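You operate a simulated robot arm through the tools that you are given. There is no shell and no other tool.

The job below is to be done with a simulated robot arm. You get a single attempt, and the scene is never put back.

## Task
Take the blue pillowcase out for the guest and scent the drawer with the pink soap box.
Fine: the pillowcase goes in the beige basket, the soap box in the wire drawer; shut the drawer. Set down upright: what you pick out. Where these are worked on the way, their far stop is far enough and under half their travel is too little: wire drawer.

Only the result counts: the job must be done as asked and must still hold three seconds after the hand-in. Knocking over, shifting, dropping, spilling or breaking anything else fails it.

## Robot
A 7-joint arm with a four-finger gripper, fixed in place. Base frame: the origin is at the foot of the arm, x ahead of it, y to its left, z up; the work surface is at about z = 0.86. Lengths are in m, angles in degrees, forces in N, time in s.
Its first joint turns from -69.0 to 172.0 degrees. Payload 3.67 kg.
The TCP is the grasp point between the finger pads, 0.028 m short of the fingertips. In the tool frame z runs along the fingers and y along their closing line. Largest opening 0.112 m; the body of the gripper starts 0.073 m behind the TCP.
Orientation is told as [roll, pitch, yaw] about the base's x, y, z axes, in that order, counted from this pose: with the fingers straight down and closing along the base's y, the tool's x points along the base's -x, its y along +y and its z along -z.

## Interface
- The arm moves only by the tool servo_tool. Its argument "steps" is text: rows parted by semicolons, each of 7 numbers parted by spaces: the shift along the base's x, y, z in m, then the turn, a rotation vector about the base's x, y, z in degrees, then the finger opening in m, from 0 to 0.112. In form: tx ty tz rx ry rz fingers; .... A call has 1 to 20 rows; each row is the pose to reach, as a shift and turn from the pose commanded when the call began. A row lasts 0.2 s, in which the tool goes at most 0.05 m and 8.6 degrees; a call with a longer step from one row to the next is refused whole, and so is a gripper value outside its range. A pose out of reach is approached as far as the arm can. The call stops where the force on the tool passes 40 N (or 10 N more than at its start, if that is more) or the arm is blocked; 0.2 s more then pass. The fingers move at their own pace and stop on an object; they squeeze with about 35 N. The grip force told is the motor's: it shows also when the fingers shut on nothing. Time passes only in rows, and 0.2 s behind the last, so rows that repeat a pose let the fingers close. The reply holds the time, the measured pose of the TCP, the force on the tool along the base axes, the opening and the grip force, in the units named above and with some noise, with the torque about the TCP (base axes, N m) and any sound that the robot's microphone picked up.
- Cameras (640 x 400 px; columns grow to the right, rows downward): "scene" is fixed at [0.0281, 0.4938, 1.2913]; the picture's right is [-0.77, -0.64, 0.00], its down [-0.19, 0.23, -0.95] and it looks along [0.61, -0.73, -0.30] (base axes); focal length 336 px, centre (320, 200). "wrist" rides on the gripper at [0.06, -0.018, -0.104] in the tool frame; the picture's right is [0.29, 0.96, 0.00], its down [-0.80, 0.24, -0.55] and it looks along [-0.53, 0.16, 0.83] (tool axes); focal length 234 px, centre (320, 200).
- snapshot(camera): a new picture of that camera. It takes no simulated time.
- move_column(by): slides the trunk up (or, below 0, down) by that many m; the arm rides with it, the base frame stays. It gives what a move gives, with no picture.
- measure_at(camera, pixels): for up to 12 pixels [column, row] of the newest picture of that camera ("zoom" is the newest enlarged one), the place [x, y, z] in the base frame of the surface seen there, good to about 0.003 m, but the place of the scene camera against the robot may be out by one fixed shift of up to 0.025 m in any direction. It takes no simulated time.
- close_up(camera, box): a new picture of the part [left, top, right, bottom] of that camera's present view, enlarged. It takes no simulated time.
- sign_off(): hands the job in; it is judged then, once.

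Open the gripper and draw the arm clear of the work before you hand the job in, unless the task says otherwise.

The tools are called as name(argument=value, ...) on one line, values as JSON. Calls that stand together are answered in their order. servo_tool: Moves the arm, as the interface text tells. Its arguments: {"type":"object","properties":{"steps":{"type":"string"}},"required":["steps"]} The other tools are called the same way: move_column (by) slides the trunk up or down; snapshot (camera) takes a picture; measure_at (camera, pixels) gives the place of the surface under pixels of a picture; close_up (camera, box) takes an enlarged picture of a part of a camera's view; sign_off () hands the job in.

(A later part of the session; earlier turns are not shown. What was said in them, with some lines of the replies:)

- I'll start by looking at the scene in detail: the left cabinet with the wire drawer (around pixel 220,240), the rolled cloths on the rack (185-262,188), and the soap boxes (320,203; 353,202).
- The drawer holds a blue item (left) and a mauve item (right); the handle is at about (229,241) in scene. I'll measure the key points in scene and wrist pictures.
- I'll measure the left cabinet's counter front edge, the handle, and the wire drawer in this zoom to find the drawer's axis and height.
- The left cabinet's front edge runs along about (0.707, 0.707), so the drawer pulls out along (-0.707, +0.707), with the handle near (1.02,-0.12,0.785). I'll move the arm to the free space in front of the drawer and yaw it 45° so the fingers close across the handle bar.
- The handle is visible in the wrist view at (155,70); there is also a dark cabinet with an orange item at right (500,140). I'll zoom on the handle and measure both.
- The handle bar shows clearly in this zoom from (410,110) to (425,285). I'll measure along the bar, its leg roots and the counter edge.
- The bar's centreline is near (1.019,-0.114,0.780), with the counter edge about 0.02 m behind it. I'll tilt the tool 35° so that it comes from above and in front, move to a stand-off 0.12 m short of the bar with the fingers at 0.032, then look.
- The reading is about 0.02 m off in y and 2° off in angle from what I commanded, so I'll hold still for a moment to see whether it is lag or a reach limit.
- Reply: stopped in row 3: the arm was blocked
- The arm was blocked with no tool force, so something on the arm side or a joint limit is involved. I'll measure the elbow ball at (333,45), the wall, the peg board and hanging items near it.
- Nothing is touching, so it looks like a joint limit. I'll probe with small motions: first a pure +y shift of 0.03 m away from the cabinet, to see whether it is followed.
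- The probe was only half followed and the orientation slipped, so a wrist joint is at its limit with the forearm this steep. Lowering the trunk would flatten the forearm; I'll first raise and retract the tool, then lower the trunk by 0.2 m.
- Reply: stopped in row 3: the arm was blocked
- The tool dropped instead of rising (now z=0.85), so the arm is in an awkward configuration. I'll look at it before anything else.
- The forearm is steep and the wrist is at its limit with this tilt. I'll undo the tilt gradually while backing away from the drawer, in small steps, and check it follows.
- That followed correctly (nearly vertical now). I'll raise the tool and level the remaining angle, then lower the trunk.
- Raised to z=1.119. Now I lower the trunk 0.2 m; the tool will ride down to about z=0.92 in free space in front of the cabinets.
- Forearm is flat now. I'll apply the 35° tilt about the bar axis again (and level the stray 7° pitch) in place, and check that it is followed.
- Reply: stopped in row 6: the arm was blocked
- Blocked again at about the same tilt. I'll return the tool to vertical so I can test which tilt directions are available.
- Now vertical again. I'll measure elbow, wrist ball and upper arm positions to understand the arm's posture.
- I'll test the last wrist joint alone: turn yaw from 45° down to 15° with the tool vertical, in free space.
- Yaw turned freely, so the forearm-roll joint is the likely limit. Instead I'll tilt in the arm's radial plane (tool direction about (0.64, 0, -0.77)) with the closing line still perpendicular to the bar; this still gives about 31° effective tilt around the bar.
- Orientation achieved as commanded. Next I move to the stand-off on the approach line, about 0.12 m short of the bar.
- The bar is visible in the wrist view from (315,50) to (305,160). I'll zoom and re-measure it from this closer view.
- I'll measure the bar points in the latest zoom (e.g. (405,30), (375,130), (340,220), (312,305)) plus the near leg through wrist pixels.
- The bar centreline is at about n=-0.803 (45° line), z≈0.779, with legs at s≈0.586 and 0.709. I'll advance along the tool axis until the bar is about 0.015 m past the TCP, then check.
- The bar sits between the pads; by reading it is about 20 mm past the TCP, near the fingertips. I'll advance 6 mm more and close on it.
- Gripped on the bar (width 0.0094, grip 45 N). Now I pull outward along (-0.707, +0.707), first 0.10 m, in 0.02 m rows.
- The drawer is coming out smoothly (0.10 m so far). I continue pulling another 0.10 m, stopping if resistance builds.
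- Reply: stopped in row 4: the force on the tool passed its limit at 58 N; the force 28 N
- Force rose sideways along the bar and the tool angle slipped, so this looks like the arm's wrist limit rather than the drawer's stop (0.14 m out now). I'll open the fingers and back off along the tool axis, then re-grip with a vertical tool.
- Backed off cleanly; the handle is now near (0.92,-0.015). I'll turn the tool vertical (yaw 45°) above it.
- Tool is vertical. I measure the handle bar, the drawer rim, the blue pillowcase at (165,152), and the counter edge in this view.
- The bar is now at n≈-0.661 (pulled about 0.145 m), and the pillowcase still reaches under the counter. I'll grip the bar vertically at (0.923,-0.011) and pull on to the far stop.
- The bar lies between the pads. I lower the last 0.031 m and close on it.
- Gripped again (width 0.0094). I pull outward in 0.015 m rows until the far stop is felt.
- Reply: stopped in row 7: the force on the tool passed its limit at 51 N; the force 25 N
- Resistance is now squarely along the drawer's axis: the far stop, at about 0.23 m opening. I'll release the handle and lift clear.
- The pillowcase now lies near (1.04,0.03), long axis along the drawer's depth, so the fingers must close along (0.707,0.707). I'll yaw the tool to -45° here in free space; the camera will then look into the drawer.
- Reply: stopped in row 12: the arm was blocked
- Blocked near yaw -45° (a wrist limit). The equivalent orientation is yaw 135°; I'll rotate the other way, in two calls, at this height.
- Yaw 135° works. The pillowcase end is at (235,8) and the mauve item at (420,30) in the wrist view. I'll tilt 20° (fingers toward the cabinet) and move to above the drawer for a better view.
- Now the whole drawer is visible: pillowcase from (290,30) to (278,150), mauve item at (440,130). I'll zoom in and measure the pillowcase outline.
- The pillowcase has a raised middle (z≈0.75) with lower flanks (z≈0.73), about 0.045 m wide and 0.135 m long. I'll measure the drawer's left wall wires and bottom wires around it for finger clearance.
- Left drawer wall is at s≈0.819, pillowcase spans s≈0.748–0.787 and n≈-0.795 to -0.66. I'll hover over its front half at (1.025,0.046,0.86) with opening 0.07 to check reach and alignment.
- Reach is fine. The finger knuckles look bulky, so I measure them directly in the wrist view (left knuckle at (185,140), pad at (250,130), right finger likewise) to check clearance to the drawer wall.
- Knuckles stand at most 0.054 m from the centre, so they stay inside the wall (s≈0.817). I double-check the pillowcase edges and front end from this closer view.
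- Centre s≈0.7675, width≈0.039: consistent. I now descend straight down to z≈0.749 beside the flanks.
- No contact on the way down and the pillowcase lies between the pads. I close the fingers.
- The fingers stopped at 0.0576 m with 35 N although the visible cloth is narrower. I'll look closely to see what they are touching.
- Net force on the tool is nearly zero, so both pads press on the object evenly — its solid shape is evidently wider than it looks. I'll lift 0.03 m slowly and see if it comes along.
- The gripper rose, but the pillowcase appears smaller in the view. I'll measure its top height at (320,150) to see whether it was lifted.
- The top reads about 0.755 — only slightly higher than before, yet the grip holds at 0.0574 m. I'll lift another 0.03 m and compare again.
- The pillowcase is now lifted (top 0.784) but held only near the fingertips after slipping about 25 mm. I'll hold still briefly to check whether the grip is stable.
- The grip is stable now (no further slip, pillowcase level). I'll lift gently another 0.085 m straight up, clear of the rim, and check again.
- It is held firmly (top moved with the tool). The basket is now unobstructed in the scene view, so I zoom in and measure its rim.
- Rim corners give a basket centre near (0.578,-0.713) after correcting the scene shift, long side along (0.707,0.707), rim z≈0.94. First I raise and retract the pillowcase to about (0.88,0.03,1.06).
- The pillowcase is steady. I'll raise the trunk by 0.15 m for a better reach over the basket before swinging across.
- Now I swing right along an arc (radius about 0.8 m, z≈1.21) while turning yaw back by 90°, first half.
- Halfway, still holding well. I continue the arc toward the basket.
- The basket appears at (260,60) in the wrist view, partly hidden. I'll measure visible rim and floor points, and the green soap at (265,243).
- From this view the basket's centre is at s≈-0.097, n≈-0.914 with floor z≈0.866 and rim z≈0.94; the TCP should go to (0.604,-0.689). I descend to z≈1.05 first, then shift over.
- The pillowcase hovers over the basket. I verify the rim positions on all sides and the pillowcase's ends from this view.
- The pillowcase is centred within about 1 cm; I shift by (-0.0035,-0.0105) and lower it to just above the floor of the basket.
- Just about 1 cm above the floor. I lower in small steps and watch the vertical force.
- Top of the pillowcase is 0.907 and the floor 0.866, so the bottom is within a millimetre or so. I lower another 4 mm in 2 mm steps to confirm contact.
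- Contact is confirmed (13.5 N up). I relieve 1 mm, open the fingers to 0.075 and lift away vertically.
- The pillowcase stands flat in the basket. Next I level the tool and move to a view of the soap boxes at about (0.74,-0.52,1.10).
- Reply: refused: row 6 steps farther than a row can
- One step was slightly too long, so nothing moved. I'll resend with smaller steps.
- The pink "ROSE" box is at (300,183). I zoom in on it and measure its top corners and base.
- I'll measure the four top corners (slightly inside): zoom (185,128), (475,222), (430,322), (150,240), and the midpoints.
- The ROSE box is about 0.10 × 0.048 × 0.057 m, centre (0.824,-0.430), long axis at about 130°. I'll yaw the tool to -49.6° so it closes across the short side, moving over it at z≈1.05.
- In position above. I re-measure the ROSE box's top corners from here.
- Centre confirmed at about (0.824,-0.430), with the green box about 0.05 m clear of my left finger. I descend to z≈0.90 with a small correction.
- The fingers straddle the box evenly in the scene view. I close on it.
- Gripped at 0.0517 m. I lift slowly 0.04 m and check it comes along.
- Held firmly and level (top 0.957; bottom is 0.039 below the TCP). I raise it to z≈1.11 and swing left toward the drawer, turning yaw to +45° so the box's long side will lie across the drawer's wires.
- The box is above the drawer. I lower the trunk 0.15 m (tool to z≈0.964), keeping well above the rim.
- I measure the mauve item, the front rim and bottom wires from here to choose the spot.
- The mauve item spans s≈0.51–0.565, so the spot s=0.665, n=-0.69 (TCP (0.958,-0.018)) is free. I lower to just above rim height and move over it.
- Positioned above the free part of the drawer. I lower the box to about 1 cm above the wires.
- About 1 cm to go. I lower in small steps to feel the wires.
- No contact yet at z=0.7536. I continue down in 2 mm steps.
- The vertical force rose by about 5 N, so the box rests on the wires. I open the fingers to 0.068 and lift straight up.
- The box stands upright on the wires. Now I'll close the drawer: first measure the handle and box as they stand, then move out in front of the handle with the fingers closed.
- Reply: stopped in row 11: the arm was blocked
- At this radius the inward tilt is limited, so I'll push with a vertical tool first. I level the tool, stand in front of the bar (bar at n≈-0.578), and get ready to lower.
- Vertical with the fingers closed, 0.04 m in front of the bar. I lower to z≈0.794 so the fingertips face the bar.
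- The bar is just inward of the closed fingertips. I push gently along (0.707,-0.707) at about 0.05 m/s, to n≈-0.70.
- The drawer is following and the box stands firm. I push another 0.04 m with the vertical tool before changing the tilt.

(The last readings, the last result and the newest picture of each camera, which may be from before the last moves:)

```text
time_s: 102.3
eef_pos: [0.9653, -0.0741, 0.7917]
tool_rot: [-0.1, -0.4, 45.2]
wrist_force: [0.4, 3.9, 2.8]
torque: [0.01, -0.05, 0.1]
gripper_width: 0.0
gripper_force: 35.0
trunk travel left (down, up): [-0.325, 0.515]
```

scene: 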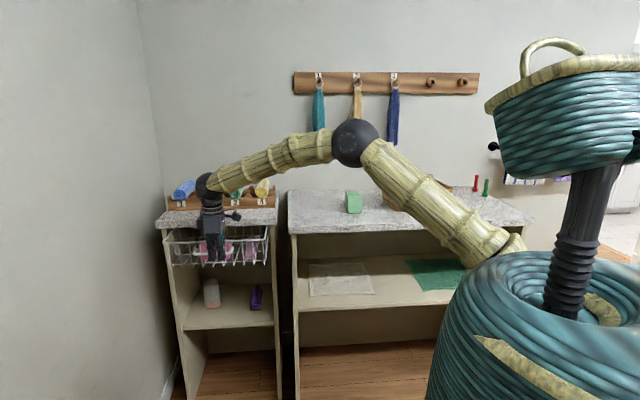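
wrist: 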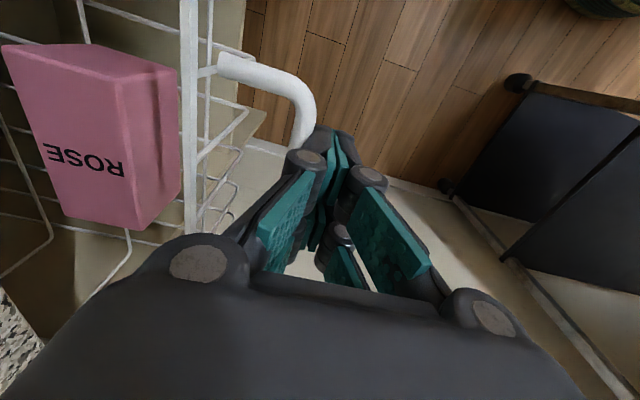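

At n≈-0.735 now. I back off 0.025 m and tilt the tool 25° in the radial plane so it can reach the last stretch without the body meeting the counter.

servo_tool(steps="-0.009 0.009 0 0 0 0 0; -0.0177 0.0177 0 0 0 0 0; -0.0177 0.0177 0 0 -8.3 0 0; -0.0177 0.0177 0 0 -16.6 0 0; -0.0177 0.0177 0 0 -25 0 0; -0.0177 0.0177 0 0 -25 0 0")

snapshot(camera="wrist")

close_up(camera="scene", box=[140, 160, 290, 280])

```text
time_s: 103.7
eef_pos: [0.9472, -0.0558, 0.7944]
tool_rot: [-18.6, -17.7, 48.2]
wrist_force: [-0.6, 0.5, 1.0]
torque: [-0.04, 0.02, -0.01]
gripper_width: 0.0
gripper_force: 35.4
trunk travel left (down, up): [-0.325, 0.515]
```

```text
taken
```

wrist: 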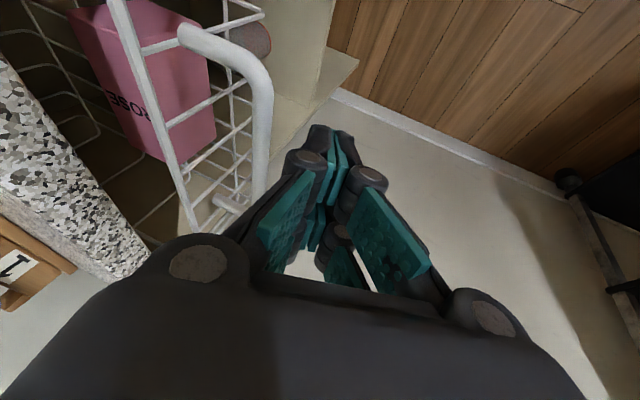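

```text
3.33 times, centred on (215, 220) of scene
```

zoom: 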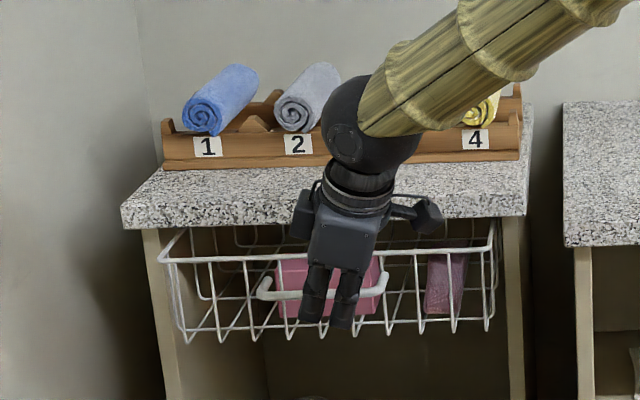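

Tilt achieved. The bar is about 0.052 m from closed; I lower 4 mm and push on gently toward the closed stop.

servo_tool(steps="0.007 -0.007 -0.004 0 0 0 0; 0.014 -0.014 -0.004 0 0 0 0; 0.02 -0.02 -0.004 0 0 0 0; 0.026 -0.026 -0.004 0 0 0 0; 0.032 -0.032 -0.004 0 0 0 0; 0.038 -0.038 -0.004 0 0 0 0; 0.043 -0.043 -0.004 0 0 0 0; 0.047 -0.047 -0.004 0 0 0 0; 0.05 -0.05 -0.004 0 0 0 0; 0.05 -0.05 -0.004 0 0 0 0")

snapshot(camera="wrist")

close_up(camera="scene", box=[140, 160, 290, 280])

```text
time_s: 105.9
eef_pos: [0.9979, -0.106, 0.7913]
tool_rot: [-18.4, -17.6, 48.1]
wrist_force: [-0.3, 2.2, -0.2]
torque: [0.05, 0.02, 0.06]
gripper_width: 0.0
gripper_force: 35.2
trunk travel left (down, up): [-0.325, 0.515]
```

```text
taken
```

wrist: 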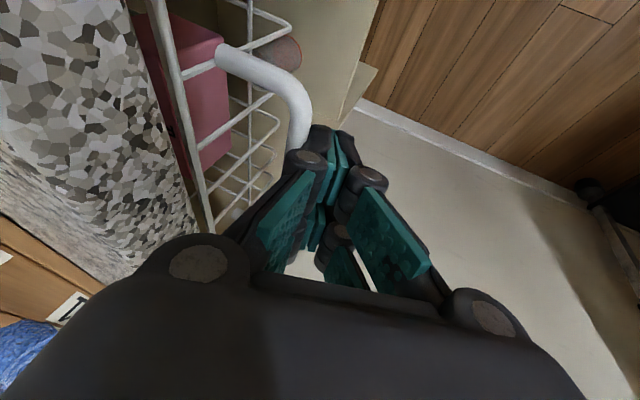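

```text
3.33 times, centred on (215, 220) of scene
```

zoom: 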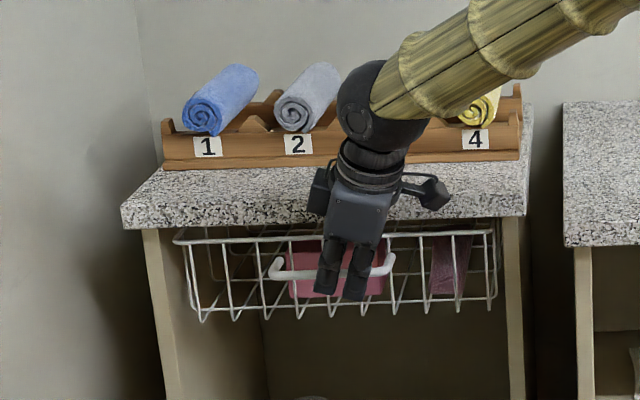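

Almost shut. I'll continue pushing another 10 mm in 2–3 mm steps, expecting the stop.

servo_tool(steps="0.002 -0.002 0 0 0 0 0; 0.004 -0.004 0 0 0 0 0; 0.006 -0.006 0 0 0 0 0; 0.008 -0.008 0 0 0 0 0; 0.008 -0.008 0 0 0 0 0")

snapshot(camera="wrist")

measure_at(camera="wrist", pixels=[[300, 110], [290, 85], [255, 62], [225, 55], [298, 130], [175, 90], [162, 40]])

```text
time_s: 106.7
eef_pos: [1.0018, -0.1065, 0.7883]
tool_rot: [-18.1, -17.3, 48.2]
wrist_force: [-10.1, 7.8, 1.5]
torque: [0.04, 0.03, 0.22]
gripper_width: 0.0003
gripper_force: 35.0
trunk travel left (down, up): [-0.325, 0.515]
stopped in row 3: the force on the tool passed its limit at 43 N (the readings are from after the stop); the commanded pose is now the measured one
```

```text
taken
```

wrist: 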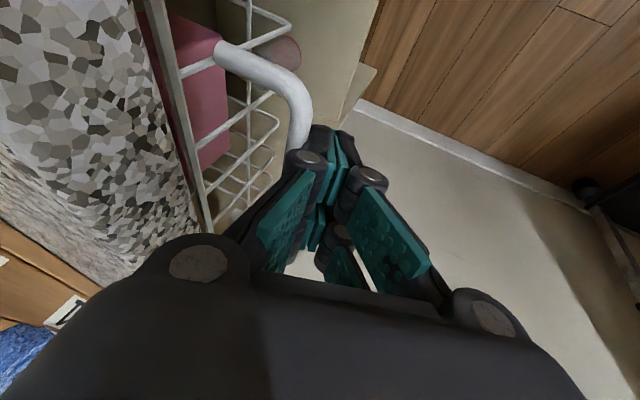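

```text
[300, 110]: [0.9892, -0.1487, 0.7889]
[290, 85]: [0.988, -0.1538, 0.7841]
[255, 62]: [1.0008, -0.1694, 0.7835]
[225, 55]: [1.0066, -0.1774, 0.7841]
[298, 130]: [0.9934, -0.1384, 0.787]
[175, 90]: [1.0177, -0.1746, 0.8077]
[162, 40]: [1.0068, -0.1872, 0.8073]
```

The stop was felt (43 N along the axis) and the bar/rim are back at their original closed positions (n≈-0.803 / -0.843). I back straight off, then rise and level the tool.

servo_tool(steps="-0.01 0.01 0 0 0 0 0; -0.025 0.025 0 0 0 0 0; -0.045 0.045 0.005 0 0 0 0; -0.06 0.06 0.02 0 6 0 0; -0.07 0.07 0.045 0 12 0 0; -0.08 0.08 0.075 0 18 0 0; -0.09 0.09 0.11 0 24 0 0; -0.1 0.1 0.145 0 24 0 0.02; -0.11 0.11 0.18 0 24 0 0.04; -0.12 0.12 0.215 0 24 0 0.06; -0.12 0.12 0.215 0 24 0 0.06")

snapshot(camera="wrist")

snapshot(camera="scene")

```text
time_s: 109.1
eef_pos: [0.8835, 0.0073, 1.0019]
tool_rot: [-0.5, -0.7, 45.3]
wrist_force: [-0.4, -0.5, 0.8]
torque: [0.01, -0.01, 0.01]
gripper_width: 0.06
gripper_force: 0.0
trunk travel left (down, up): [-0.325, 0.515]
```

```text
taken
```

wrist: 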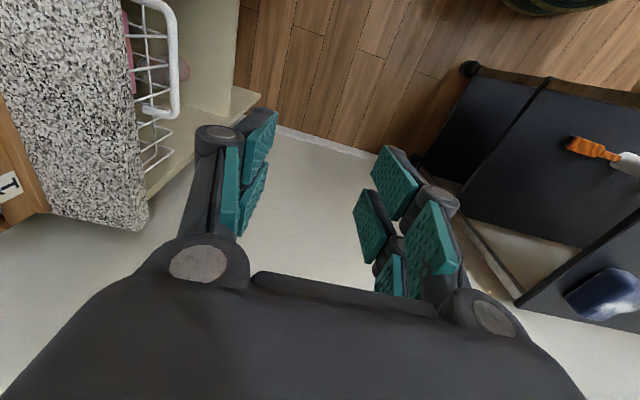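

```text
taken
```

scene: 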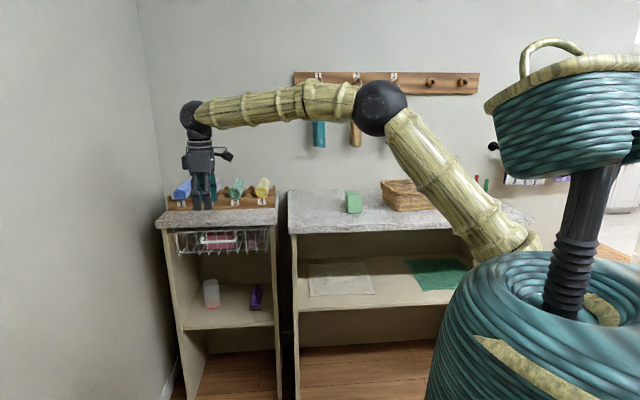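

I compare the drawer with the initial picture and check everything else by zooming in.

close_up(camera="scene", box=[150, 165, 290, 265])

close_up(camera="scene", box=[165, 215, 285, 265])

measure_at(camera="zoom", pixels=[[190, 205], [285, 211], [60, 158], [530, 142], [350, 208], [300, 180]])

```text
4.00 times, centred on (220, 215) of scene
```

zoom: 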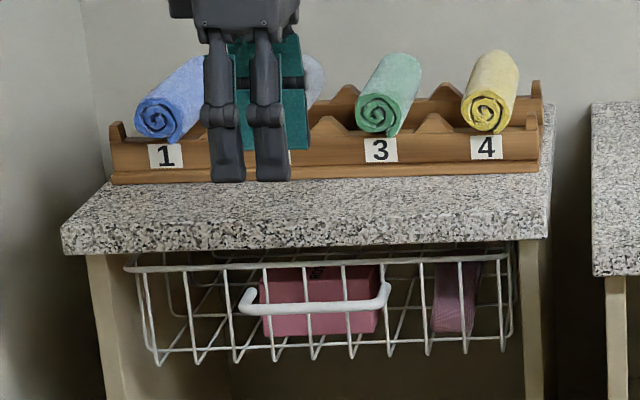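

```text
5.33 times, centred on (225, 240) of scene
```

zoom: 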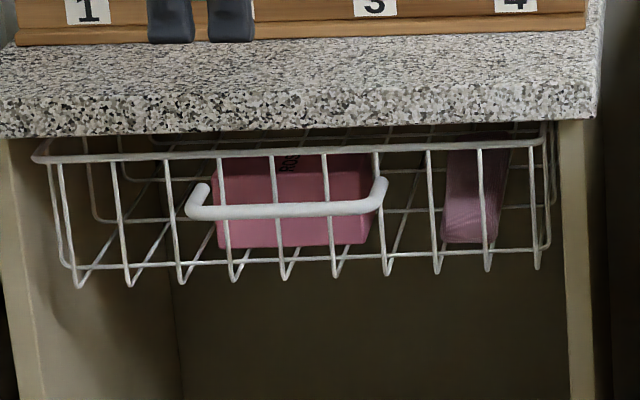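

```text
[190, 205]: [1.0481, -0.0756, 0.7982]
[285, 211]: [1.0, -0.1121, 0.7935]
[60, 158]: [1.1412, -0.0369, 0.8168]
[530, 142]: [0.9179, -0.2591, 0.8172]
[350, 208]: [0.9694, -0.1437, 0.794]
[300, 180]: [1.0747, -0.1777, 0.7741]
```

The drawer matches its initial closed view exactly, with the ROSE box upright inside. I'll draw the arm back to free space and check the basket once more.

servo_tool(steps="-0.02 0.01 0.02 0 0 0 0.08; -0.05 0.02 0.05 0 0 0 0.1; -0.08 0.03 0.08 0 0 0 0.1; -0.11 0.04 0.11 0 0 0 0.1; -0.14 0.05 0.14 0 0 0 0.1; -0.17 0.06 0.16 0 0 0 0.1; -0.2 0.07 0.17 0 0 0 0.1; -0.2 0.07 0.17 0 0 0 0.1; -0.2 0.07 0.17 0 0 0 0.1")

snapshot(camera="scene")

close_up(camera="scene", box=[330, 160, 470, 240])

```text
time_s: 111.1
eef_pos: [0.6821, 0.0788, 1.1741]
tool_rot: [-0.5, -0.8, 45.2]
wrist_force: [-0.2, 0.1, 0.4]
torque: [0.01, 0.03, -0.02]
gripper_width: 0.1
gripper_force: 0.1
trunk travel left (down, up): [-0.325, 0.515]
```

```text
taken
```

scene: 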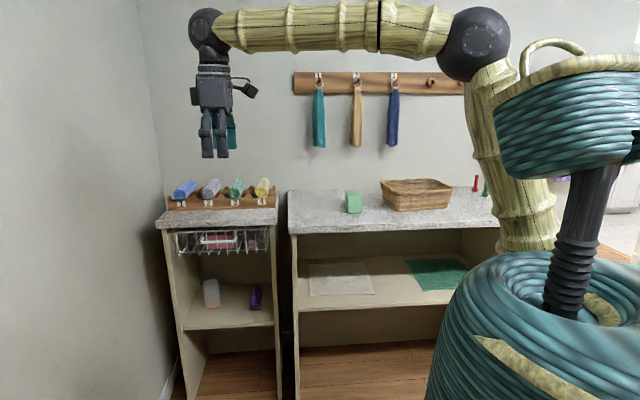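

```text
4.57 times, centred on (400, 200) of scene
```

zoom: 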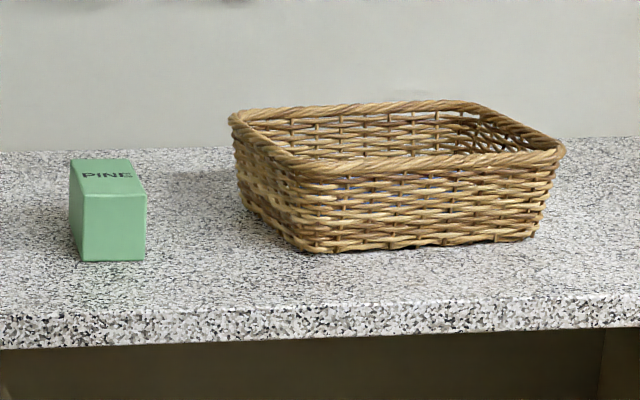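

All looks right: the blue pillowcase lies upright in the beige basket, the pink soap box stands in the wire drawer, and the drawer is shut. Nothing else has moved, and the gripper is open and clear, so I hand the job in.

sign_off()

```text
The job is handed in.
```

The job is done and handed in: the blue pillowcase is in the beige basket, the pink soap box is in the wire drawer, and the drawer is shut.

- **Pillowcase:** it lies flat in the basket, the same way up as it was in the drawer. It slipped about 2.5 cm in the grip on the first lift but held from then on, and I set it down gently.
- **Soap box:** the ROSE box stands upright on the drawer's wires, clear of the mauve item.
- **Drawer:** I pulled it to its far stop, about 0.23 m, before taking anything out. It is now back exactly where it started, and I felt the closed stop.

In the last pictures nothing else had visibly moved. The gripper is open and the arm is clear of the work. The trunk is 0.2 m lower than at the start, because the arm couldn't reach the drawer at the angles it needed otherwise.
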